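You operate a simulated robot arm through the tools that you are given. There is no shell and no other tool.

You run a simulated two-armed robot. Do the job below in one go: nothing can be reset, and whatever is moved stays where it is left.

JOB
Take the blue tea towel from the middle board of the corner shelf and lay it out flat on the top of washer one.

The check looks at the end state, three seconds after you hand in, the way a careful person would. Anything else that was tipped, shoved, dropped, spilled or broken makes it a failure. Flat cloth is picked up by pressing the open fingertips on it (5 to 10 N) and closing them slowly along it; thin cloth reads only 2 to 8 mm in the jaws.

ROBOT AND FRAMES
Two 7-joint arms with two-finger parallel grippers on one trunk, on a base that moves. Base frame: it is fixed to the floor where the robot stands at the start and does not move with it; the origin is under the middle of the robot, x ahead of it, y to its left, z up. Units: cm, rad, N and s.
The left shoulder is at the start at [7, 18.8, 140], the right one opposite. With the tool pointing down near the work surface each hand reaches from about 10 to 66 cm from the robot's upright axis, wherever it stands, measured 20 degrees to its own side. Places, roughly: blue tea towel [-25, -225, 75]; top of washer one [90, -100, 80]. Payload 3.91 kg a hand.
The TCP of each hand is the grasp point between the finger pads, 3 cm short of the fingertips. In the tool frame z runs along the fingers and y along their closing line. Largest opening 11 cm; finger width 2, thickness 1; the body of the gripper, 4.8 by 11.2 cm, starts 5.5 cm behind the TCP.
Orientation is told as [roll, pitch, yaw] about the base's x, y, z axes, in that order, counted from this pose: with the fingers straight down and closing along the base's y, the tool's x points along the base's -x, its y along +y and its z along -z.

CONTROLS
- The arms move only by the tool nudge_tool. It takes "left_rows", "right_rows" or both (then of equal length, played together; a hand with none holds still); each is text: rows parted by semicolons, each of 7 numbers parted by spaces: the opening, from 0 (shut) to 1 (fully open), then the shift along the tool's x, y, z in cm, then the turn, a rotation vector about the tool's x, y, z in rad. In form: gripper tx ty tz rx ry rz; .... A call has 1 to 20 rows; each row is the pose to reach, as a shift and turn from the pose commanded when the call began, along the tool's axes at that moment. Each row takes 0.2 s and may step no farther than 5 cm and 0.15 rad from the row before; otherwise, or with a gripper value out of range, the whole call is refused. Where a pose cannot be reached the arm comes as near as it can. A force on the tool above 40 N (or 10 N above the force at the start of the call, whichever is more), or a blocked arm, ends the call early, and 0.2 s more pass. Each finger travels about 7.2 cm/s and halts on what it meets, pressing with about 22 N; the grip force reading is that of the motor and also rises with nothing between the fingers. The clock runs only during rows and for 0.2 s after the last one: add rows that repeat a pose to give the fingers time. The reply holds the time, the measured pose of the TCP, the force on the tool along the base axes, the opening and the grip force, in the units named above and with some noise, with the torque about the TCP (base axes, N m) and any sound that the robot's microphone picked up.
- Cameras (640 x 400 px; columns grow to the right, rows downward): "scene" is now at [12.86, -1.37, 161.01]; the picture's right is [-0.19, -0.98, 0.00], its down [-0.72, 0.14, -0.68] and it looks along [0.67, -0.13, -0.73] (base axes); focal length 276 px, centre (320, 200). "left" rides on the left gripper at [7.3, -1.7, -10.3] in its tool frame; the picture's right is [0.23, 0.97, 0.00], its down [-0.76, 0.18, -0.62] and it looks along [-0.61, 0.14, 0.78] (tool axes); focal length 222 px, centre (320, 200). "right" rides on the right gripper at [7.3, 1.7, -10.3] in its tool frame; the picture's right is [-0.23, 0.97, 0.00], its down [-0.76, -0.18, -0.62] and it looks along [-0.61, -0.14, 0.78] (tool axes); focal length 222 px, centre (320, 200). There is no depth. A picture from a camera that has moved, and an enlarged one, comes with that camera's place and axes in the base frame and with its lens.
- get_image(camera): a new picture of that camera. No time passes.
- move_column(by): slides the trunk up (or, below 0, down) by that many cm; the arms and the scene camera ride with it, the base frame stays. It gives what a move gives, with no picture.
- steer(legs): drives the robot by 1 to 6 legs, each [ahead, turn to the left] in cm and rad, along the robot's own axes; the way and the turn of a leg run together, so that a leg with both is an arc; at most 150 cm and 3.142 rad a leg. The arms and the cameras ride along, it lands a little off, and it stops where it bumps. It gives what a move gives.
- pan_tilt(pan, tilt): turns the head with the scene camera to pan (to the left, within 1.501 rad either way) and tilt (down, from -0.506 to 1.204), counted from straight ahead of the robot. It gives what a move gives.
- inspect(camera, box): a new picture of the part [left, top, right, bottom] of that camera's present view, enlarged. No time passes.
- hand_in(): hands the job in; it is judged then, once.

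Places have to be worked out from the pictures, the camera data and where the tool is seen. Open the grippers and draw the arms clear of the work before you hand the job in, unless the task says otherwise.

The tools are called after ">>>" as a command line: name --argument value ..., lists and objects as JSON in quotes. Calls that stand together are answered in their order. nudge_tool: Moves the arms, as the interface text tells. Its arguments: {"type":"object","properties":{"left_rows":{"type":"string"},"right_rows":{"type":"string"}},"required":[]} The other tools are called the same way: move_column (by) moves the trunk up or down; steer (legs) drives the base; pan_tilt (pan, tilt) turns the head that bears the scene camera; get_image (camera) takes a picture; inspect (camera, box) takes an enlarged picture of a part of a camera's view; hand_in () hands the job in.

At the start:

```text
time: 0.0
left_position: [49.33, 17.24, 94.95]
left_tool_rot: [-0.004, -0.014, 0.027]
left_ft_force: [19.3, -155.2, -128.3]
left_wrist_torque: [20.58, -8.52, 13.43]
left_width: 11.01
left_gripper_force: 0.1
right_position: [46.49, -21.8, 91.04]
right_tool_rot: [0.004, -0.049, -0.012]
right_ft_force: [90.1, 88.0, -272.6]
right_wrist_torque: [-12.47, -13.49, -8.48]
right_width: 10.99
right_gripper_force: 0.1
trunk travel left (down, up): [-91.0, 3.0]
robot x, y, heading: [-0.1, 0.13, 0.001]
head pan, tilt (commanded): [-0.188, 0.822]
```

scene: 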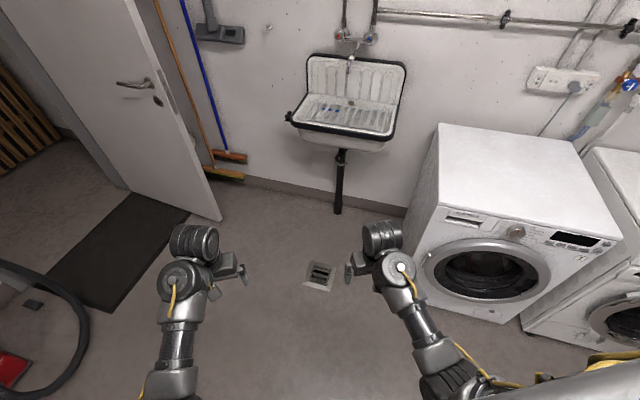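
right: 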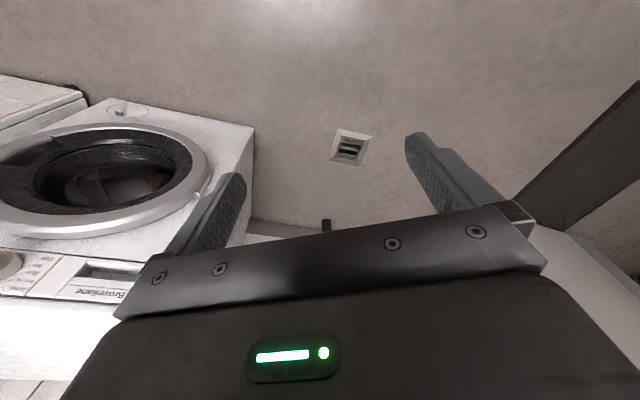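
left: 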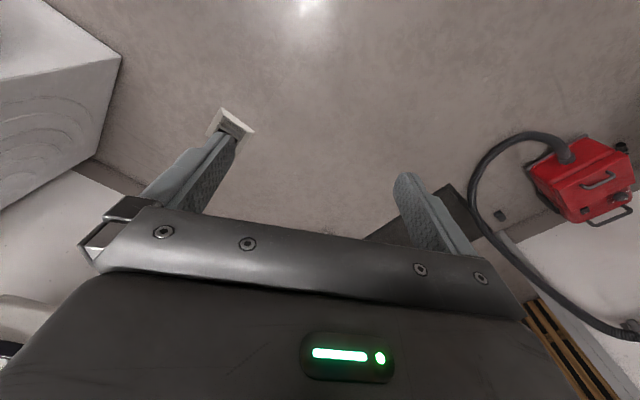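

The scene shows a washer ahead right and free floor around me. I look to the right to find the corner shelf and anything in the way.

>>> pan_tilt --pan -1.5 --tilt 0.5

```text
time: 1.5
left_position: [49.41, 17.34, 94.87]
left_tool_rot: [-0.004, -0.017, 0.037]
left_ft_force: [10.8, -77.1, -63.9]
left_wrist_torque: [10.2, -4.15, 6.65]
left_width: 11.02
left_gripper_force: 0.0
right_position: [46.7, -21.81, 91.13]
right_tool_rot: [0.004, -0.057, -0.016]
right_ft_force: [28.9, 38.9, -90.2]
right_wrist_torque: [-5.28, -4.47, -3.75]
right_width: 10.98
right_gripper_force: 0.1
trunk travel left (down, up): [-91.0, 3.0]
robot x, y, heading: [0.05, 0.35, 0.005]
head pan, tilt (commanded): [-1.499, 0.499]
```

The head has turned; I take a picture of the right side.

>>> get_image --camera "scene"

```text
taken
camera scene: at [5.7, -8.96, 163.79], right [-1.0, -0.07, 0.0], down [-0.03, 0.48, -0.88], along [0.06, -0.88, -0.48], focal length 276 px, centre (320, 200)
```

scene: 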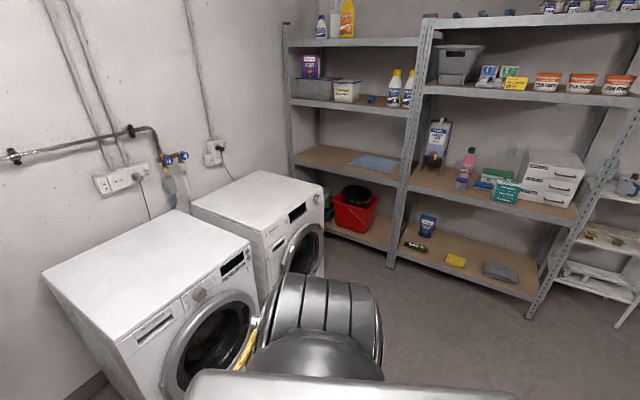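

A blue cloth lies on the middle board of the left shelf bay. I enlarge it.

>>> inspect --camera "scene" --box '[270, 60, 450, 260]'

>>> inspect --camera "scene" --box '[40, 140, 340, 400]'

```text
2.00 times, centred on (360, 160) of scene
camera zoom: at [5.7, -8.96, 163.79], right [-1.0, -0.07, 0.0], down [-0.03, 0.48, -0.88], along [0.06, -0.88, -0.48], focal length 552 px, centre (240, 280)
```

zoom: 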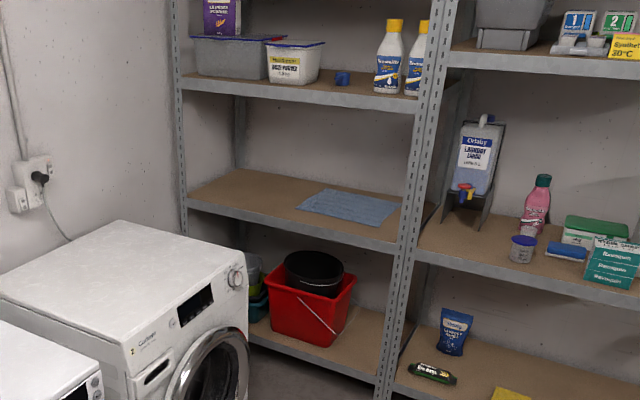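

```text
1.54 times, centred on (190, 270) of scene
camera zoom: at [5.7, -8.96, 163.79], right [-1.0, -0.07, 0.0], down [-0.03, 0.48, -0.88], along [0.06, -0.88, -0.48], focal length 425 px, centre (520, 92)
```

zoom: 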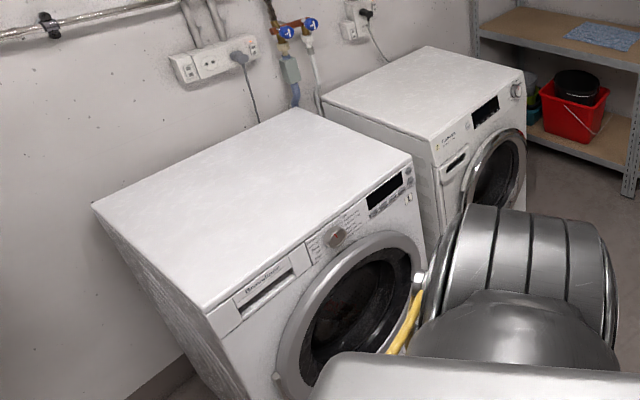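

I judge the room to be turned about -24° against my base frame: the shelf front runs from about [-41,-210] to [47,-248], and washer one's top from [75,-62]/[49,-117] at the front to [130,-90]/[103,-147] at the back. There is about 95 cm of clearance to the washers, so I turn in place towards the shelf and look again.

>>> steer --legs '[[0, -1.0], [0, -0.99]]'

>>> pan_tilt --pan 0.0 --tilt 0.45

>>> get_image --camera "scene"

```text
time: 6.9
left_position: [-4.13, -52.23, 94.93]
left_tool_rot: [-0.005, -0.018, -1.95]
left_ft_force: [-76.3, 22.4, -61.9]
left_wrist_torque: [-7.81, -7.9, 6.81]
left_width: 11.01
left_gripper_force: 0.0
right_position: [-38.73, -33.88, 91.07]
right_tool_rot: [0.005, -0.059, -2.001]
right_ft_force: [18.4, -40.5, -91.4]
right_wrist_torque: [-2.41, 6.03, -3.16]
right_width: 11.0
right_gripper_force: 0.0
trunk travel left (down, up): [-91.0, 3.0]
robot x, y, heading: [0.22, -0.11, -1.993]
head pan, tilt (commanded): [-1.499, 0.499]
```

```text
time: 8.5
left_position: [-4.1, -52.08, 94.91]
left_tool_rot: [-0.004, -0.019, -1.947]
left_ft_force: [-43.4, 11.6, -38.6]
left_wrist_torque: [-4.6, -4.42, 3.86]
left_width: 11.01
left_gripper_force: 0.0
right_position: [-38.86, -33.88, 91.06]
right_tool_rot: [0.004, -0.06, -2.002]
right_ft_force: [11.6, -23.3, -48.1]
right_wrist_torque: [-1.05, 3.55, -2.03]
right_width: 10.97
right_gripper_force: 0.2
trunk travel left (down, up): [-91.0, 3.0]
robot x, y, heading: [0.13, 0.47, -1.984]
head pan, tilt (commanded): [0.0, 0.45]
```

```text
taken
camera scene: at [-5.74, -12.88, 164.24], right [-0.91, 0.41, 0.0], down [0.18, 0.4, -0.9], along [-0.37, -0.82, -0.44], focal length 276 px, centre (320, 200)
```

scene: 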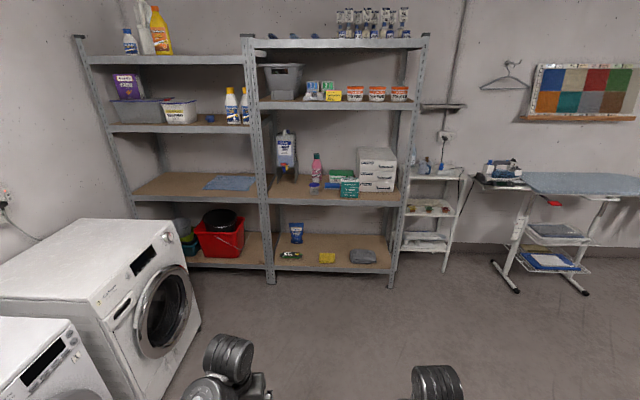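

The shelf now faces me squarely, with the blue towel on the middle board of the left bay. I enlarge that bay to measure it.

>>> inspect --camera "scene" --box '[70, 20, 280, 290]'

>>> inspect --camera "scene" --box '[120, 150, 280, 250]'

```text
1.48 times, centred on (175, 155) of scene
camera zoom: at [-5.74, -12.88, 164.24], right [-0.91, 0.41, 0.0], down [0.18, 0.4, -0.9], along [-0.37, -0.82, -0.44], focal length 409 px, centre (535, 267)
```

zoom: 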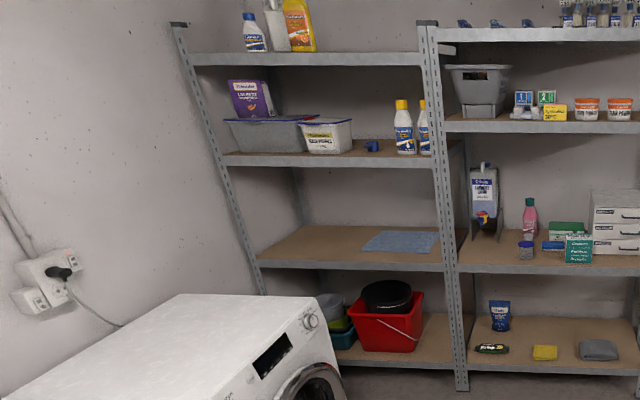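

```text
4.00 times, centred on (200, 200) of scene
camera zoom: at [-5.74, -12.88, 164.24], right [-0.91, 0.41, 0.0], down [0.18, 0.4, -0.9], along [-0.37, -0.82, -0.44], focal length 1105 px, centre (800, 200)
```

zoom: 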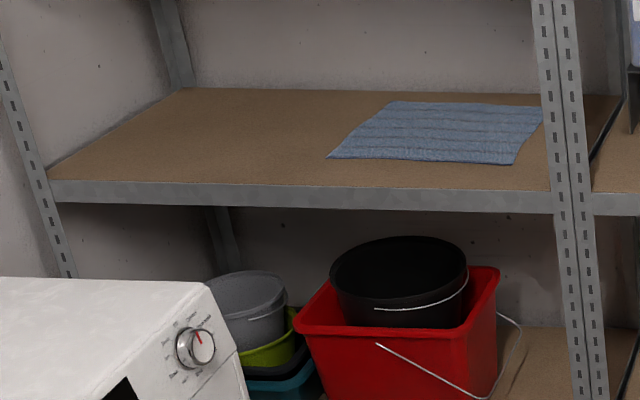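

The towel lies square, its front edge a few cm behind the board's front edge. I lower the trunk 30 cm for a second viewpoint, to work out heights and distances by triangulation; nothing is below the hands.

>>> move_column --by -30

>>> inspect --camera "scene" --box '[120, 80, 280, 180]'

>>> get_image --camera "scene"

```text
time: 11.5
left_position: [-4.16, -51.94, 64.9]
left_tool_rot: [-0.006, -0.02, -1.949]
left_ft_force: [-43.6, 14.0, -36.1]
left_wrist_torque: [-4.6, -4.59, 3.97]
left_width: 11.02
left_gripper_force: 0.0
right_position: [-38.76, -33.93, 61.12]
right_tool_rot: [0.002, -0.059, -2.001]
right_ft_force: [10.2, -23.7, -48.9]
right_wrist_torque: [-1.25, 3.27, -1.75]
right_width: 11.0
right_gripper_force: 0.0
trunk travel left (down, up): [-61.0, 33.0]
robot x, y, heading: [0.11, -0.14, -1.988]
head pan, tilt (commanded): [0.0, 0.45]
```

```text
4.00 times, centred on (200, 130) of scene
camera zoom: at [-5.73, -12.86, 134.25], right [-0.91, 0.41, 0.0], down [0.18, 0.4, -0.9], along [-0.36, -0.82, -0.44], focal length 1105 px, centre (800, 480)
```

zoom: 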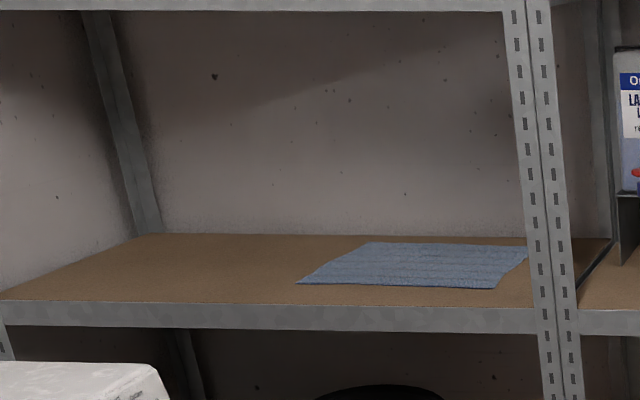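

```text
taken
camera scene: at [-5.73, -12.86, 134.25], right [-0.91, 0.41, 0.0], down [0.18, 0.4, -0.9], along [-0.36, -0.82, -0.44], focal length 276 px, centre (320, 200)
```

scene: 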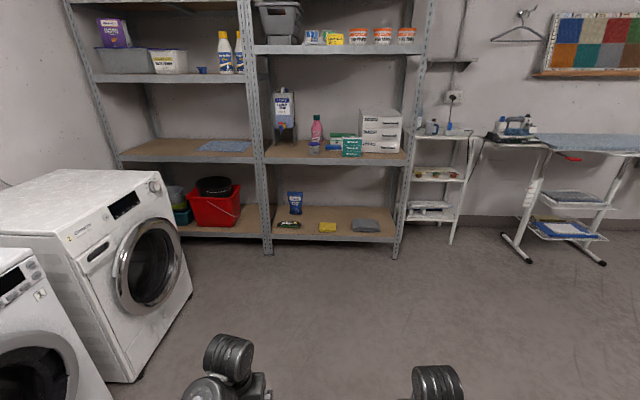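

Triangulating the two views: the board top is at z≈80, its front edge runs from about [44,-234] (left post) to [-38,-192] (right post), and the towel is about 35×30 cm with corners near [-34,-208], [-2,-225], [-17,-252] and [-45,-235]. The shelf normal heading is about -2.04 rad. Before driving I look down to see how far my base reaches.

>>> pan_tilt --pan 0.0 --tilt 1.2

>>> get_image --camera "scene"

>>> pan_tilt --pan 1.0 --tilt 0.5

>>> get_image --camera "scene"

```text
time: 12.6
left_position: [-4.07, -52.14, 64.93]
left_tool_rot: [-0.005, -0.017, -1.948]
left_ft_force: [-44.0, 12.2, -36.0]
left_wrist_torque: [-4.6, -4.53, 3.93]
left_width: 11.01
left_gripper_force: 0.1
right_position: [-38.76, -33.84, 60.99]
right_tool_rot: [0.004, -0.058, -2.002]
right_ft_force: [10.4, -21.9, -49.5]
right_wrist_torque: [-1.23, 3.32, -1.77]
right_width: 10.99
right_gripper_force: 0.0
trunk travel left (down, up): [-61.0, 33.0]
robot x, y, heading: [-0.1, 0.03, -1.99]
head pan, tilt (commanded): [0.0, 1.201]
```

```text
taken
camera scene: at [-4.28, -9.59, 128.43], right [-0.91, 0.41, 0.0], down [0.38, 0.85, -0.36], along [-0.15, -0.33, -0.93], focal length 276 px, centre (320, 200)
```

scene: 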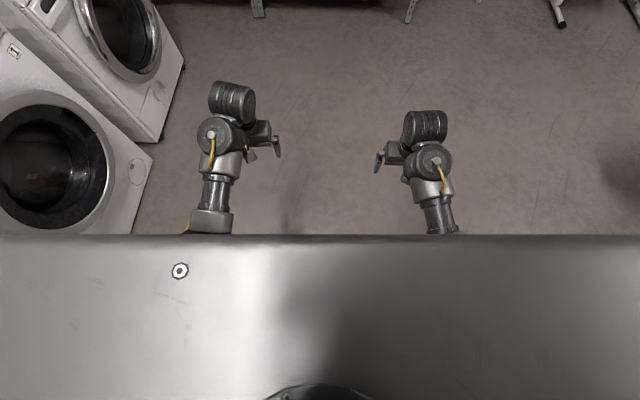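

```text
time: 13.9
left_position: [-4.1, -52.14, 64.86]
left_tool_rot: [-0.005, -0.017, -1.947]
left_ft_force: [-44.6, 13.6, -36.0]
left_wrist_torque: [-4.64, -4.57, 3.95]
left_width: 11.02
left_gripper_force: 0.1
right_position: [-38.8, -34.11, 61.17]
right_tool_rot: [0.003, -0.059, -2.001]
right_ft_force: [8.5, -22.2, -49.8]
right_wrist_torque: [-1.27, 3.22, -1.75]
right_width: 11.0
right_gripper_force: 0.1
trunk travel left (down, up): [-61.0, 33.0]
robot x, y, heading: [-0.05, 0.04, -1.988]
head pan, tilt (commanded): [1.0, 0.499]
```

```text
taken
camera scene: at [2.99, -12.07, 133.79], right [-0.84, -0.55, 0.0], down [-0.26, 0.4, -0.88], along [0.48, -0.73, -0.48], focal length 276 px, centre (320, 200)
```

scene: 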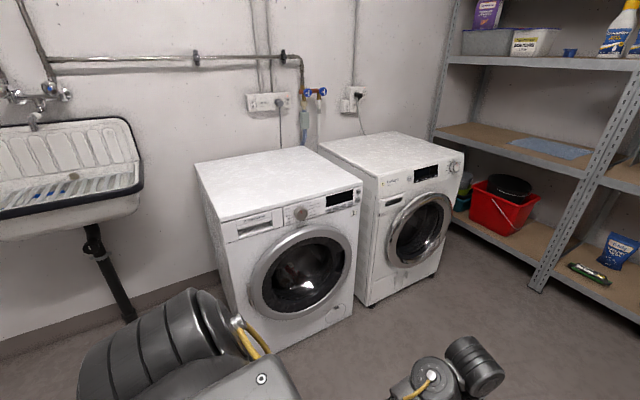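

Washer one triangulates to a 58×58 cm top at z≈85 centred near [85,-98], and washer two's corner nearest the shelf is near [15,-170]. Before approaching the shelf I draw both hands back and up, tilting the fingers about 0.5 rad forward, here in free space.

>>> nudge_tool --left_rows "1 1.2 0 -4 0 -0.055 0; 1 2.4 0 -8 0 -0.11 0; 1 3.6 0 -12 0 -0.165 0; 1 4.8 0 -16 0 -0.22 0; 1 6 0 -20 0 -0.275 0; 1 7.2 0 -24 0 -0.33 0; 1 8.4 0 -28 0 -0.385 0; 1 9.6 0 -32 0 -0.44 0; 1 11 0 -36 0 -0.5 0; 1 11 0 -36 0 -0.5 0" --right_rows "1 1 0 -4.4 0 -0.05 0; 1 2 0 -8.8 0 -0.1 0; 1 3 0 -13.2 0 -0.15 0; 1 4 0 -17.6 0 -0.2 0; 1 5 0 -22 0 -0.25 0; 1 6 0 -26.4 0 -0.3 0; 1 7 0 -30.8 0 -0.35 0; 1 8 0 -35.2 0 -0.4 0; 1 9 0 -39.6 0 -0.45 0; 1 9 0 -39.6 0 -0.45 0"

>>> pan_tilt --pan 0.0 --tilt 0.8

>>> get_image --camera "scene"

```text
time: 14.2
left_position: [-4.14, -52.06, 65.39]
left_tool_rot: [-0.009, -0.033, -1.943]
left_ft_force: [-23.6, 3.8, -16.8]
left_wrist_torque: [-1.88, -2.52, 2.12]
left_width: 10.99
left_gripper_force: 0.0
left hand out of reach, approached as far as the arm can: row 1
right_position: [-38.85, -33.9, 61.57]
right_tool_rot: [0.004, -0.075, -1.999]
right_ft_force: [1.7, -14.0, -22.6]
right_wrist_torque: [-0.1, 1.16, -0.83]
right_width: 11.0
right_gripper_force: 0.1
trunk travel left (down, up): [-61.0, 33.0]
robot x, y, heading: [0.16, -0.26, -1.993]
head pan, tilt (commanded): [1.0, 0.499]
stopped in row 1 (left hand): the force on the tool passed its limit at 120 N (the readings are from after the stop); the commanded pose is now the measured one
```

```text
time: 15.4
left_position: [-4.15, -52.11, 65.34]
left_tool_rot: [-0.01, -0.031, -1.946]
left_ft_force: [-40.0, 10.1, -35.3]
left_wrist_torque: [-4.08, -3.97, 3.58]
left_width: 10.97
left_gripper_force: 0.0
right_position: [-38.76, -33.95, 61.48]
right_tool_rot: [0.002, -0.073, -1.999]
right_ft_force: [11.1, -21.0, -44.1]
right_wrist_torque: [-1.04, 3.09, -1.73]
right_width: 10.99
right_gripper_force: 0.0
trunk travel left (down, up): [-61.0, 33.0]
robot x, y, heading: [0.05, -0.07, -1.986]
head pan, tilt (commanded): [0.0, 0.799]
```

```text
taken
camera scene: at [-5.27, -11.85, 131.2], right [-0.91, 0.4, 0.0], down [0.29, 0.66, -0.7], along [-0.28, -0.64, -0.72], focal length 276 px, centre (320, 200)
```

scene: 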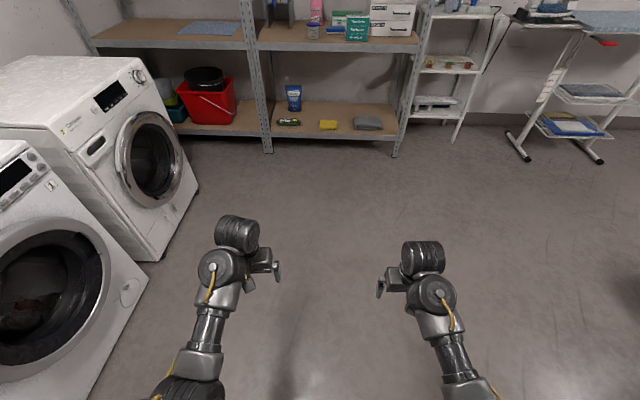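

The left hand stopped on the first row with a force peak and an out-of-reach note, though nothing touches it in the picture. I test with a small plain lift of each hand, without turning.

>>> nudge_tool --left_rows "1 0 0 -1 0 0 0; 1 0 0 -2 0 0 0; 1 0 0 -2 0 0 0; 1 0 0 -2 0 0 0"

>>> nudge_tool --right_rows "1 0 0 -1 0 0 0; 1 0 0 -2 0 0 0; 1 0 0 -2 0 0 0; 1 0 0 -2 0 0 0"

```text
time: 15.7
left_position: [-4.31, -52.25, 65.48]
left_tool_rot: [-0.01, -0.038, -1.942]
left_ft_force: [-20.6, 3.0, -14.6]
left_wrist_torque: [-1.6, -2.11, 1.81]
left_width: 10.99
left_gripper_force: 0.1
right_position: [-38.86, -34.02, 61.49]
right_tool_rot: [0.004, -0.076, -2.001]
right_ft_force: [0.9, -10.3, -15.6]
right_wrist_torque: [-0.01, 0.86, -0.57]
right_width: 11.01
right_gripper_force: 0.0
trunk travel left (down, up): [-61.0, 33.0]
robot x, y, heading: [0.03, 0.13, -1.984]
head pan, tilt (commanded): [0.0, 0.799]
stopped in row 1 (left hand): the force on the tool passed its limit at 85 N (the readings are from after the stop); the commanded pose is now the measured one
```

```text
time: 16.0
left_position: [-4.25, -52.26, 65.6]
left_tool_rot: [-0.011, -0.038, -1.94]
left_ft_force: [-10.5, 1.9, -7.9]
left_wrist_torque: [-0.83, -1.08, 0.92]
left_width: 11.01
left_gripper_force: 0.1
right_position: [-38.82, -34.04, 61.8]
right_tool_rot: [0.005, -0.081, -2.0]
right_ft_force: [0.4, -8.6, -13.7]
right_wrist_torque: [-0.1, 0.65, -0.47]
right_width: 11.01
right_gripper_force: 0.0
trunk travel left (down, up): [-61.0, 33.0]
robot x, y, heading: [0.23, -0.15, -1.989]
head pan, tilt (commanded): [0.0, 0.799]
stopped in row 1 (right hand): the force on the tool passed its limit at 63 N (the readings are from after the stop); the commanded pose is now the measured one
```

The forces relax with each stop (left about 13 N, right about 16 N now), so it looks like strain left over from the start pose. I try a slower lift.

>>> nudge_tool --left_rows "1 0 0 -0.3 0 0 0; 1 0 0 -0.6 0 0 0; 1 0 0 -1.0 0 0 0; 1 0 0 -1.5 0 0 0; 1 0 0 -2 0 0 0; 1 0 0 -2 0 0 0" --right_rows "1 0 0 -0.3 0 0 0; 1 0 0 -0.6 0 0 0; 1 0 0 -1.0 0 0 0; 1 0 0 -1.5 0 0 0; 1 0 0 -2 0 0 0; 1 0 0 -2 0 0 0"

```text
time: 16.4
left_position: [-4.13, -52.22, 65.73]
left_tool_rot: [-0.012, -0.043, -1.937]
left_ft_force: [-13.4, 1.4, -8.7]
left_wrist_torque: [-0.97, -1.37, 1.13]
left_width: 11.01
left_gripper_force: 0.0
right_position: [-38.85, -34.12, 61.99]
right_tool_rot: [0.004, -0.087, -1.998]
right_ft_force: [0.5, -8.4, -11.7]
right_wrist_torque: [-0.06, 0.64, -0.43]
right_width: 11.03
right_gripper_force: 0.1
trunk travel left (down, up): [-61.0, 33.0]
robot x, y, heading: [0.14, 0.27, -1.992]
head pan, tilt (commanded): [0.0, 0.799]
stopped in row 1 (right hand): the force on the tool passed its limit at 49 N (the readings are from after the stop); the commanded pose is now the measured one
```

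Even 3 mm raises the force and the hands tilt slightly, so something holds them. I look at both hands closely for contact.

>>> inspect --camera "scene" --box '[140, 190, 320, 400]'

>>> inspect --camera "scene" --box '[350, 210, 520, 400]'

>>> get_image --camera "left"

>>> get_image --camera "right"

```text
1.90 times, centred on (230, 295) of scene
camera zoom: at [-5.27, -11.84, 131.2], right [-0.91, 0.41, 0.0], down [0.29, 0.66, -0.7], along [-0.28, -0.64, -0.72], focal length 526 px, centre (491, 19)
```

zoom: 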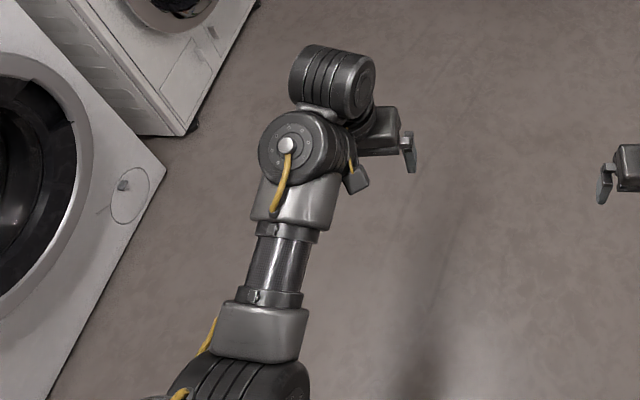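

```text
2.11 times, centred on (435, 305) of scene
camera zoom: at [-5.27, -11.84, 131.2], right [-0.91, 0.41, 0.0], down [0.29, 0.66, -0.7], along [-0.28, -0.64, -0.72], focal length 582 px, centre (78, -21)
```

zoom: 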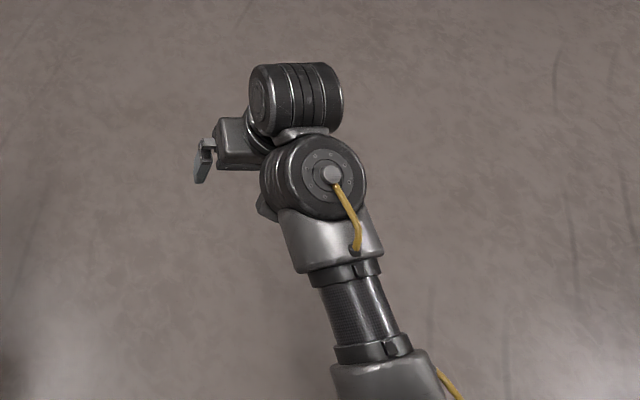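

```text
taken
camera left: at [-3.02, -44.63, 75.74], right [0.99, -0.14, -0.02], down [-0.09, -0.75, 0.65], along [-0.11, -0.64, -0.76], focal length 222 px, centre (320, 200)
```

left: 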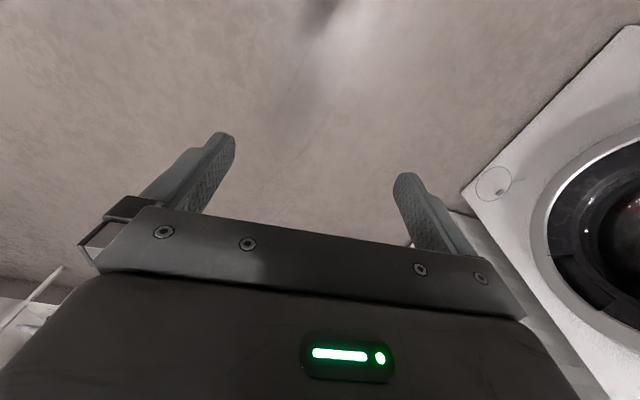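

```text
taken
camera right: at [-33.87, -27.38, 71.47], right [0.79, -0.61, 0.03], down [-0.46, -0.57, 0.69], along [-0.4, -0.56, -0.73], focal length 222 px, centre (320, 200)
```

right: 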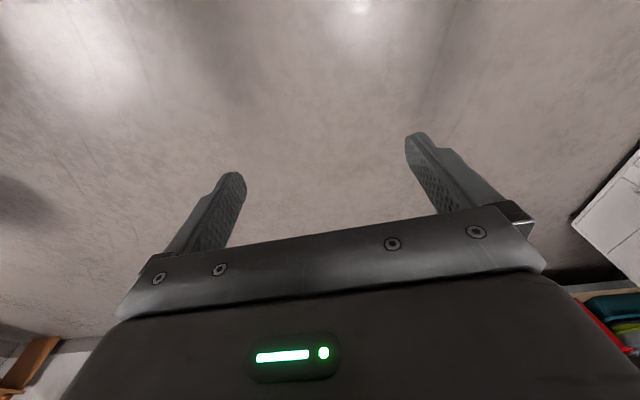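

No outside contact shows; the hands look folded tightly against their own wrist housings (the force pushes both inward, down and forward). I unfold the wrists by tilting the fingers forward about the flange.

>>> nudge_tool --left_rows "1 -0.4 0 0 0 -0.02 0; 1 -0.8 0 0 0 -0.04 0; 1 -1.4 0 0 0 -0.07 0; 1 -2 0 0 0 -0.1 0; 1 -3 0 0 0 -0.15 0; 1 -4 0 0 0 -0.2 0; 1 -4 0 0 0 -0.2 0" --right_rows "1 -0.4 0 0 0 -0.02 0; 1 -0.8 0 0 0 -0.04 0; 1 -1.4 0 0 0 -0.07 0; 1 -2 0 0 0 -0.1 0; 1 -3 0 0 0 -0.15 0; 1 -4 0 0 0 -0.2 0; 1 -4 0 0 0 -0.2 0"

```text
time: 18.0
left_position: [-5.71, -55.97, 65.79]
left_tool_rot: [-0.011, -0.241, -1.938]
left_ft_force: [0.5, -0.6, 0.0]
left_wrist_torque: [0.01, -0.02, 0.01]
left_width: 11.01
left_gripper_force: 0.1
right_position: [-40.46, -37.71, 62.23]
right_tool_rot: [0.005, -0.286, -1.998]
right_ft_force: [0.2, 0.4, 0.0]
right_wrist_torque: [0.01, 0.01, -0.03]
right_width: 11.01
right_gripper_force: 0.1
trunk travel left (down, up): [-61.0, 33.0]
robot x, y, heading: [0.08, -0.1, -1.987]
head pan, tilt (commanded): [0.0, 0.799]
```

The strain is gone (forces about 0) with the hands tilted 0.25 rad. Now I lift both hands about 36 cm and draw them back, tilting on to about 0.5 rad.

>>> nudge_tool --left_rows "1 0.15 0 -4 0 -0.03 0; 1 0.3 0 -8 0 -0.06 0; 1 0.45 0 -12 0 -0.09 0; 1 0.6 0 -16 0 -0.12 0; 1 0.75 0 -20 0 -0.15 0; 1 0.9 0 -24 0 -0.18 0; 1 1.05 0 -28 0 -0.21 0; 1 1.2 0 -32 0 -0.24 0; 1 1.3 0 -36 0 -0.26 0; 1 1.3 0 -36 0 -0.26 0" --right_rows "1 -0.27 0 -4.4 0 -0.025 0; 1 -0.54 0 -8.8 0 -0.05 0; 1 -0.8 0 -13.2 0 -0.075 0; 1 -1.1 0 -17.6 0 -0.1 0; 1 -1.35 0 -22 0 -0.125 0; 1 -1.6 0 -26.4 0 -0.15 0; 1 -1.9 0 -30.8 0 -0.175 0; 1 -2.2 0 -35.2 0 -0.2 0; 1 -2.4 0 -39.8 0 -0.22 0; 1 -2.4 0 -39.8 0 -0.22 0"

>>> get_image --camera "scene"

```text
time: 18.7
left_position: [-4.86, -53.81, 74.39]
left_tool_rot: [-0.013, -0.307, -1.936]
left_ft_force: [-0.3, 0.4, 0.5]
left_wrist_torque: [0.0, -0.01, 0.0]
left_width: 11.01
left_gripper_force: 0.0
left hand out of reach, approached as far as the arm can: row 3
right_position: [-39.61, -36.07, 71.68]
right_tool_rot: [0.007, -0.361, -2.006]
right_ft_force: [6.9, -19.6, -14.2]
right_wrist_torque: [0.11, 1.41, -1.84]
right_width: 11.02
right_gripper_force: 0.1
trunk travel left (down, up): [-61.0, 33.0]
robot x, y, heading: [-0.39, -0.02, -1.986]
head pan, tilt (commanded): [0.0, 0.799]
stopped in row 3 (right hand): the force on the tool passed its limit at 144 N (the readings are from after the stop); the commanded pose is now the measured one
```

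```text
taken
camera scene: at [-5.26, -11.84, 131.19], right [-0.91, 0.41, 0.0], down [0.29, 0.66, -0.7], along [-0.28, -0.64, -0.72], focal length 276 px, centre (320, 200)
```

scene: 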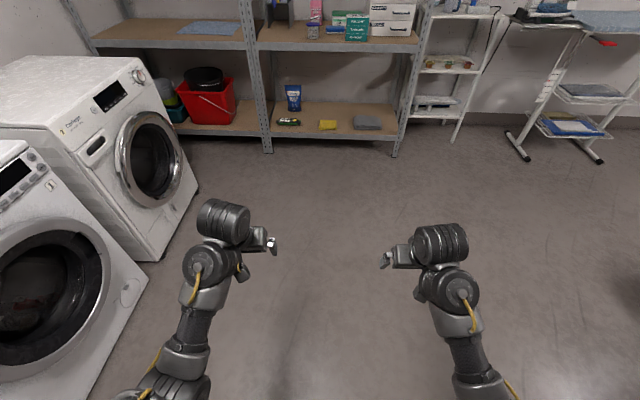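

Going up needs ever more forward tilt, because the elbows hang low and the wrists fold; so the hands work better well below the shoulders. I raise the trunk back by 30 cm, which puts the hands at z≈104, above the washers and between the two boards.

>>> move_column --by 30

>>> nudge_tool --left_rows "1 -0.5 0 0 0 -0.03 0; 1 -1 0 0 0 -0.06 0; 1 -1 0 0 0 -0.1 0; 1 -1 0 0 0 -0.1 0" --right_rows "1 -0.5 0 0 0 -0.03 0; 1 -1 0 0 0 -0.06 0; 1 -1 0 0 0 -0.06 0; 1 -1 0 0 0 -0.06 0"

>>> get_image --camera "scene"

```text
time: 19.4
left_position: [-4.72, -53.83, 77.65]
left_tool_rot: [-0.015, -0.308, -1.936]
left_ft_force: [0.1, -0.1, 0.2]
left_wrist_torque: [-0.01, 0.03, -0.02]
left_width: 10.97
left_gripper_force: 0.0
right_position: [-39.8, -36.12, 75.14]
right_tool_rot: [0.011, -0.363, -2.004]
right_ft_force: [2.8, -12.8, -11.2]
right_wrist_torque: [-0.04, 0.78, -0.96]
right_width: 10.96
right_gripper_force: 0.1
trunk travel left (down, up): [-64.2, 29.8]
robot x, y, heading: [0.07, -0.13, -1.991]
head pan, tilt (commanded): [0.0, 0.799]
stopped: the force on the tool passed its limit at 41 N (the readings are from after the stop); the commanded pose is now the measured one
```

```text
time: 20.4
left_position: [-5.26, -54.97, 77.9]
left_tool_rot: [-0.014, -0.408, -1.934]
left_ft_force: [-0.4, -0.6, -0.6]
left_wrist_torque: [0.03, 0.02, -0.02]
left_width: 11.0
left_gripper_force: 0.0
right_position: [-40.07, -36.93, 75.4]
right_tool_rot: [0.008, -0.42, -2.002]
right_ft_force: [-0.4, 0.4, 0.2]
right_wrist_torque: [-0.04, 0.01, -0.02]
right_width: 11.01
right_gripper_force: 0.1
trunk travel left (down, up): [-64.2, 29.8]
robot x, y, heading: [-0.06, 0.01, -1.989]
head pan, tilt (commanded): [0.0, 0.799]
```

```text
taken
camera scene: at [-5.3, -11.86, 134.42], right [-0.91, 0.41, 0.0], down [0.29, 0.66, -0.7], along [-0.28, -0.64, -0.72], focal length 276 px, centre (320, 200)
```

scene: 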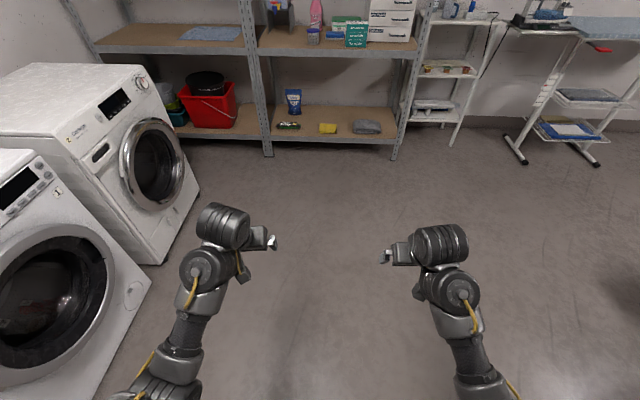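

Both hands are strain-free again. I finish raising the trunk (26.8 cm more, up to the start height).

>>> move_column --by 26.8

>>> get_image --camera "scene"

```text
time: 23.2
left_position: [-5.19, -54.78, 104.71]
left_tool_rot: [-0.014, -0.408, -1.934]
left_ft_force: [0.5, -0.6, -0.4]
left_wrist_torque: [0.0, -0.01, -0.01]
left_width: 10.99
left_gripper_force: 0.1
right_position: [-40.02, -36.89, 102.34]
right_tool_rot: [0.009, -0.421, -2.0]
right_ft_force: [0.2, -0.5, -1.1]
right_wrist_torque: [-0.04, 0.01, -0.02]
right_width: 11.0
right_gripper_force: 0.1
trunk travel left (down, up): [-91.0, 3.0]
robot x, y, heading: [0.01, 0.18, -1.985]
head pan, tilt (commanded): [0.0, 0.799]
```

```text
taken
camera scene: at [-5.28, -11.86, 161.22], right [-0.91, 0.41, 0.0], down [0.29, 0.66, -0.7], along [-0.28, -0.64, -0.72], focal length 276 px, centre (320, 200)
```

scene: 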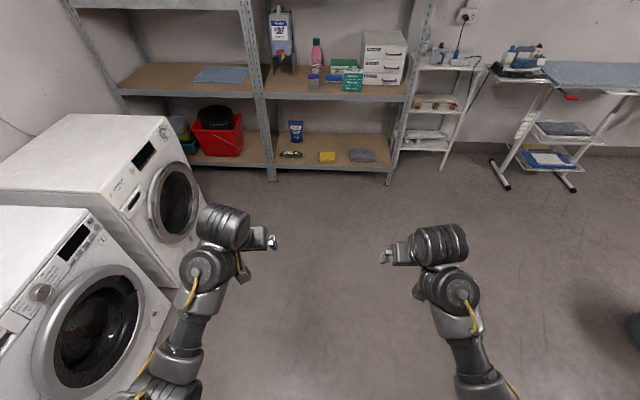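

Now I drive towards the shelf in a shallow curve that keeps clear of the washers: turn left 0.325, ahead 113 cm, then turn back right 0.2.

>>> steer --legs '[[0, 0.325], [113, 0], [0, -0.3]]'

>>> get_image --camera "scene"

```text
time: 31.0
left_position: [-14.65, -168.84, 104.75]
left_tool_rot: [-0.015, -0.409, -1.912]
left_ft_force: [0.4, 0.1, 0.1]
left_wrist_torque: [-0.01, 0.02, -0.03]
left_width: 10.99
left_gripper_force: 0.2
right_position: [-49.88, -151.69, 102.21]
right_tool_rot: [0.008, -0.42, -1.979]
right_ft_force: [0.1, -0.5, -0.1]
right_wrist_torque: [0.0, -0.02, 0.0]
right_width: 11.02
right_gripper_force: 0.1
trunk travel left (down, up): [-91.0, 3.0]
robot x, y, heading: [-10.52, -113.76, -1.965]
head pan, tilt (commanded): [0.0, 0.799]
```

```text
taken
camera scene: at [-15.68, -125.88, 161.22], right [-0.92, 0.38, 0.0], down [0.28, 0.66, -0.7], along [-0.27, -0.64, -0.72], focal length 276 px, centre (320, 200)
```

scene: 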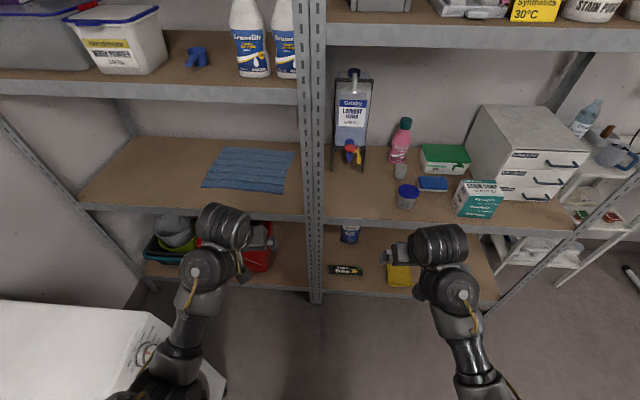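

I am at about 106 cm along towards the shelf. I enlarge the towel to refine its place.

>>> inspect --camera "scene" --box '[60, 120, 340, 295]'

```text
2.29 times, centred on (200, 208) of scene
camera zoom: at [-15.68, -125.88, 161.22], right [-0.92, 0.38, 0.0], down [0.28, 0.66, -0.7], along [-0.27, -0.64, -0.72], focal length 631 px, centre (594, 183)
```

zoom: 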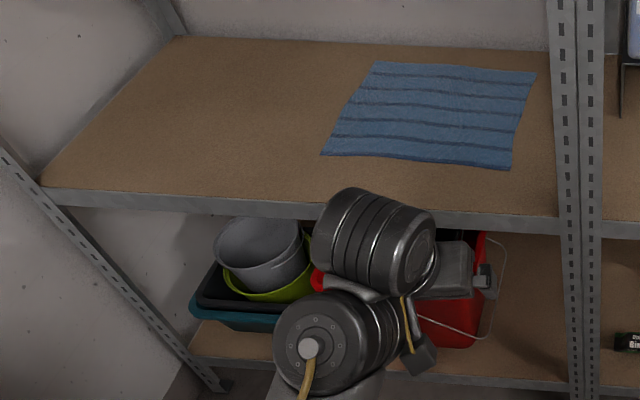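

The refined measurement: the towel's front edge is 12 cm behind the board edge, from about 9 cm left of the middle post, 36 cm wide and 30 cm deep; the shelf heading is about -2.034. Before driving in I lower both hands to z≈92 and shift them left, so the right hand stays clear of the post and the bottles in the right bay.

>>> nudge_tool --left_rows "1 1.6 2.85 1.2 0 0 0; 1 3.2 5.7 2.4 0 0 0; 1 4.8 8.55 3.5 0 0 0; 1 6.4 11.4 4.7 0 0 0; 1 8 14.3 5.9 0 0 0; 1 9.6 17.1 7 0 0 0; 1 11.2 20 8.2 0 0 0; 1 11.2 20 8.2 0 0 0" --right_rows "1 1.2 4 1 0 0 0; 1 2.4 8 2 0 0 0; 1 3.7 12 3 0 0 0; 1 4.9 16 4 0 0 0; 1 6.2 20 5 0 0 0; 1 7.4 24 6 0 0 0; 1 8.65 28 7.1 0 0 0; 1 8.65 28 7.1 0 0 0"

>>> get_image --camera "scene"

```text
time: 32.8
left_position: [6.36, -168.73, 92.51]
left_tool_rot: [-0.011, -0.408, -1.913]
left_ft_force: [0.2, 0.3, -0.1]
left_wrist_torque: [-0.02, -0.01, 0.0]
left_width: 10.99
left_gripper_force: 0.0
right_position: [-22.34, -158.27, 92.34]
right_tool_rot: [0.009, -0.421, -1.981]
right_ft_force: [-0.3, 0.7, -1.3]
right_wrist_torque: [0.0, -0.02, -0.01]
right_width: 11.01
right_gripper_force: 0.0
trunk travel left (down, up): [-91.0, 3.0]
robot x, y, heading: [-10.78, -113.93, -1.971]
head pan, tilt (commanded): [0.0, 0.799]
```

```text
taken
camera scene: at [-15.85, -125.79, 161.22], right [-0.92, 0.38, 0.0], down [0.28, 0.66, -0.7], along [-0.27, -0.64, -0.72], focal length 276 px, centre (320, 200)
```

scene: 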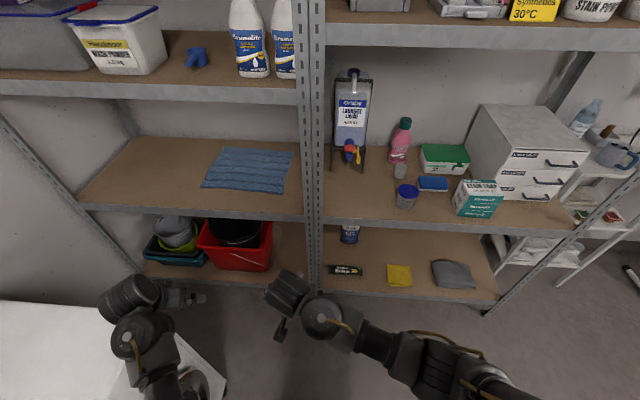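

The hands are placed. I look left and down to check my left arm's clearance over washer two before turning.

>>> pan_tilt --pan 0.7 --tilt 1.0

>>> get_image --camera "scene"

>>> get_image --camera "left"

```text
time: 33.9
left_position: [6.3, -168.83, 92.65]
left_tool_rot: [-0.013, -0.408, -1.912]
left_ft_force: [-0.2, 0.5, 0.1]
left_wrist_torque: [-0.01, -0.01, -0.02]
left_width: 10.99
left_gripper_force: 0.1
right_position: [-22.3, -158.3, 92.42]
right_tool_rot: [0.007, -0.421, -1.979]
right_ft_force: [0.5, -0.3, -0.2]
right_wrist_torque: [0.01, 0.02, 0.0]
right_width: 11.0
right_gripper_force: 0.1
trunk travel left (down, up): [-91.0, 3.0]
robot x, y, heading: [-10.62, -113.77, -1.969]
head pan, tilt (commanded): [0.7, 1.0]
```

```text
taken
camera scene: at [-10.56, -125.06, 159.71], right [-0.95, -0.3, 0.0], down [-0.25, 0.8, -0.54], along [0.16, -0.52, -0.84], focal length 276 px, centre (320, 200)
```

scene: 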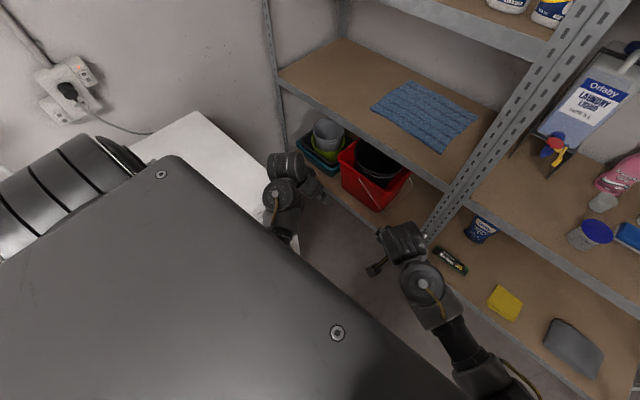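

```text
taken
camera left: at [8.43, -158.21, 99.18], right [0.99, -0.13, -0.1], down [0.02, -0.49, 0.87], along [-0.17, -0.86, -0.48], focal length 222 px, centre (320, 200)
```

left: 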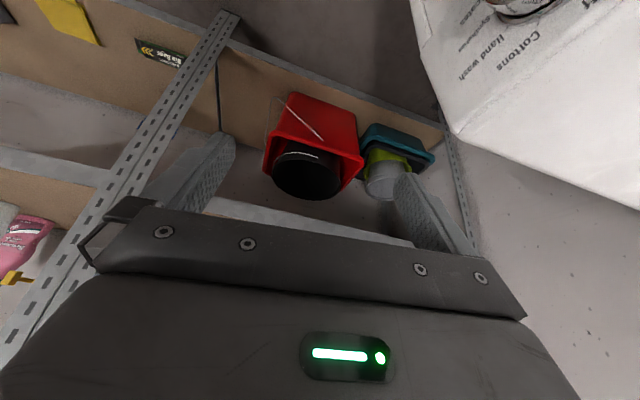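

The left hand is just past washer two's corner and higher than its top. I drive in with a slight left heading (turn 0.137, ahead 38 cm), keeping the hands between the boards in front of the towel.

>>> steer --legs '[[0, 0.137], [36, 0]]'

>>> pan_tilt --pan 0.2 --tilt 0.95

>>> get_image --camera "scene"

>>> get_image --camera "left"

>>> get_image --camera "right"

```text
time: 36.8
left_position: [4.48, -201.06, 92.6]
left_tool_rot: [-0.014, -0.409, -1.776]
left_ft_force: [-0.5, 0.5, -0.2]
left_wrist_torque: [0.0, -0.01, 0.01]
left_width: 10.98
left_gripper_force: 0.1
right_position: [-25.34, -194.61, 92.44]
right_tool_rot: [0.01, -0.42, -1.843]
right_ft_force: [-0.8, 0.7, 0.2]
right_wrist_torque: [0.02, -0.03, 0.03]
right_width: 11.03
right_gripper_force: 0.1
trunk travel left (down, up): [-91.0, 3.0]
robot x, y, heading: [-20.01, -149.06, -1.831]
head pan, tilt (commanded): [0.7, 1.0]
```

```text
time: 37.8
left_position: [4.44, -201.09, 92.61]
left_tool_rot: [-0.014, -0.408, -1.775]
left_ft_force: [0.5, 0.0, 1.0]
left_wrist_torque: [0.02, -0.02, -0.01]
left_width: 11.0
left_gripper_force: 0.1
right_position: [-25.31, -194.62, 92.37]
right_tool_rot: [0.007, -0.421, -1.843]
right_ft_force: [-0.1, 0.1, 0.3]
right_wrist_torque: [0.02, -0.01, -0.01]
right_width: 11.01
right_gripper_force: 0.1
trunk travel left (down, up): [-91.0, 3.0]
robot x, y, heading: [-20.1, -149.04, -1.826]
head pan, tilt (commanded): [0.201, 0.949]
```

```text
taken
camera scene: at [-21.64, -161.0, 160.07], right [-1.0, 0.06, 0.0], down [0.05, 0.81, -0.58], along [-0.03, -0.58, -0.81], focal length 276 px, centre (320, 200)
```

scene: 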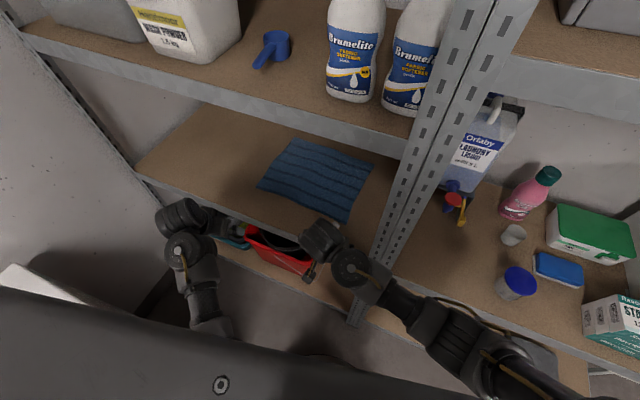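

```text
taken
camera left: at [5.07, -190.28, 99.19], right [0.99, 0.0, -0.1], down [0.09, -0.48, 0.87], along [-0.05, -0.88, -0.48], focal length 222 px, centre (320, 200)
```

left: 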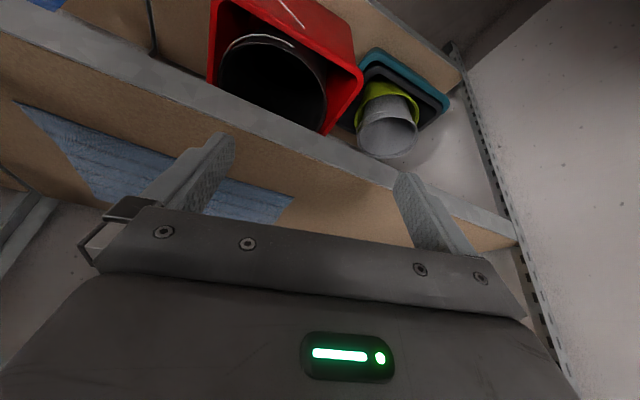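

```text
taken
camera right: at [-20.85, -184.52, 98.79], right [0.88, -0.46, 0.1], down [-0.3, -0.38, 0.88], along [-0.36, -0.81, -0.47], focal length 222 px, centre (320, 200)
```

right: 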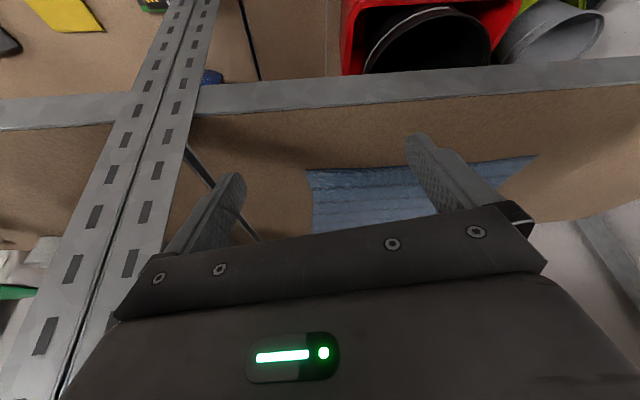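

The robot stands about 48 cm from the shelf edge, hands in front of the board at z≈92. I enlarge the view of both hands and the post to judge the clearances.

>>> inspect --camera "scene" --box '[130, 110, 530, 400]'

```text
1.38 times, centred on (330, 255) of scene
camera zoom: at [-21.64, -161.0, 160.07], right [-1.0, 0.06, 0.0], down [0.05, 0.81, -0.58], along [-0.03, -0.58, -0.81], focal length 381 px, centre (306, 124)
```

zoom: 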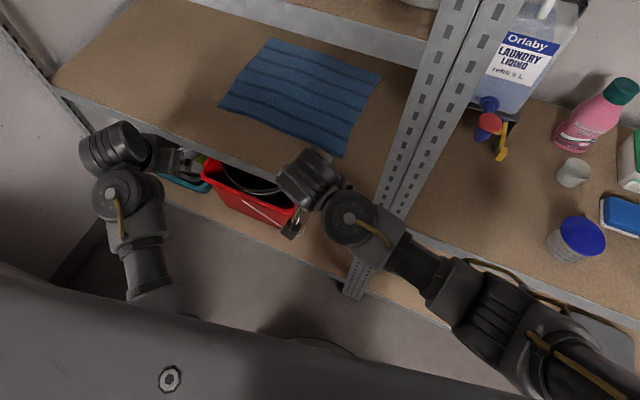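

Towel front corners come out at about [-2,-226] (left) and [-33,-208] (right) on z=80. The right forearm would run into the middle post if I reached straight for the right corner, so I first take the front-left corner with the left hand and draw the towel towards me and to the left. I move the left hand to hover 4 cm above that corner, jaws at 5 cm.

>>> nudge_tool --left_rows "0.45 -2.8 -0.6 2 0.011 0 0.026; 0.45 -5.6 -1.2 4 0.022 0 0.052; 0.45 -8.4 -1.8 6 0.033 0 0.078; 0.45 -11.2 -2.5 8 0.044 0 0.104; 0.45 -14 -3.2 10.2 0.055 0 0.13; 0.45 -17 -3.9 12.5 0.066 0 0.156; 0.45 -19.8 -4.6 14.8 0.079 0 0.184; 0.45 -19.8 -4.6 14.8 0.079 0 0.184"

>>> get_image --camera "scene"

>>> get_image --camera "left"

```text
time: 39.5
left_position: [-5.22, -223.63, 86.78]
left_tool_rot: [-0.011, -0.413, -1.976]
left_ft_force: [-0.3, 0.6, 0.3]
left_wrist_torque: [-0.01, 0.0, -0.01]
left_width: 4.94
left_gripper_force: 0.0
right_position: [-25.42, -194.52, 92.34]
right_tool_rot: [0.01, -0.42, -1.844]
right_ft_force: [-0.4, 0.7, 0.5]
right_wrist_torque: [0.0, -0.01, -0.04]
right_width: 10.99
right_gripper_force: 0.1
trunk travel left (down, up): [-91.0, 3.0]
robot x, y, heading: [-19.75, -149.23, -1.831]
head pan, tilt (commanded): [0.201, 0.949]
```

```text
taken
camera scene: at [-21.65, -160.93, 160.08], right [-1.0, 0.06, 0.0], down [0.05, 0.81, -0.58], along [-0.03, -0.58, -0.81], focal length 276 px, centre (320, 200)
```

scene: 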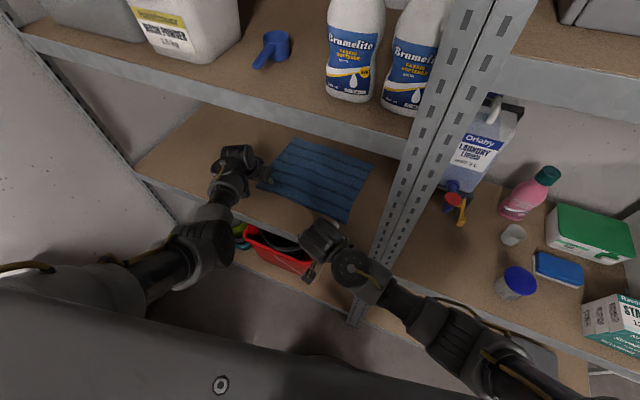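

```text
taken
camera left: at [-2.36, -213.19, 93.47], right [0.98, -0.2, -0.1], down [-0.01, -0.49, 0.87], along [-0.22, -0.85, -0.48], focal length 222 px, centre (320, 200)
```

left: 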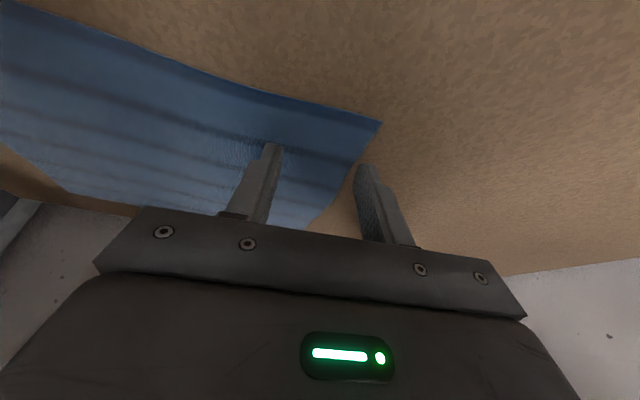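

Both fingertips are above the cloth just inside the front-left corner. I lower the hand 3 cm, moving slightly further in, to stop just above the cloth.

>>> nudge_tool --left_rows "0.45 0.15 -0.25 1 0 0 0; 0.45 0.3 -0.5 2 0 0 0; 0.45 0.4 -0.6 2.6 0 0 0; 0.45 0.43 -0.7 2.98 0 0 0; 0.45 0.43 -0.7 2.98 0 0 0"

>>> get_image --camera "left"

```text
time: 40.8
left_position: [-6.2, -224.25, 84.02]
left_tool_rot: [-0.012, -0.411, -1.977]
left_ft_force: [0.2, -0.4, -0.2]
left_wrist_torque: [-0.01, -0.02, -0.01]
left_width: 4.98
left_gripper_force: 0.0
right_position: [-25.49, -194.56, 92.38]
right_tool_rot: [0.008, -0.423, -1.843]
right_ft_force: [0.1, 0.7, 1.4]
right_wrist_torque: [-0.03, 0.01, 0.02]
right_width: 11.01
right_gripper_force: 0.1
trunk travel left (down, up): [-91.0, 3.0]
robot x, y, heading: [-20.13, -149.24, -1.825]
head pan, tilt (commanded): [0.201, 0.949]
```

```text
taken
camera left: at [-3.34, -213.63, 90.59], right [0.98, -0.2, -0.1], down [-0.01, -0.49, 0.87], along [-0.22, -0.85, -0.48], focal length 222 px, centre (320, 200)
```

left: 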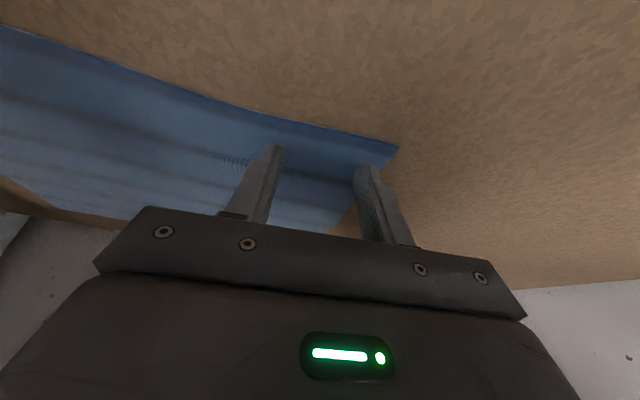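

No contact yet (tips about 1 cm up). I lower in small steps, watching the force.

>>> nudge_tool --left_rows "0.45 0.08 0 0.18 0 0 0; 0.45 0.16 0 0.37 0 0 0; 0.45 0.24 0 0.55 0 0 0; 0.45 0.24 0 0.55 0 0 0"

```text
time: 41.8
left_position: [-6.16, -224.07, 83.29]
left_tool_rot: [-0.013, -0.411, -1.975]
left_ft_force: [0.6, -0.2, -0.2]
left_wrist_torque: [-0.01, -0.02, -0.03]
left_width: 4.93
left_gripper_force: 0.1
right_position: [-25.38, -194.6, 92.4]
right_tool_rot: [0.009, -0.42, -1.843]
right_ft_force: [-0.2, 0.1, 0.0]
right_wrist_torque: [-0.01, 0.0, 0.01]
right_width: 11.0
right_gripper_force: 0.0
trunk travel left (down, up): [-91.0, 3.0]
robot x, y, heading: [-20.0, -149.18, -1.828]
head pan, tilt (commanded): [0.201, 0.949]
```

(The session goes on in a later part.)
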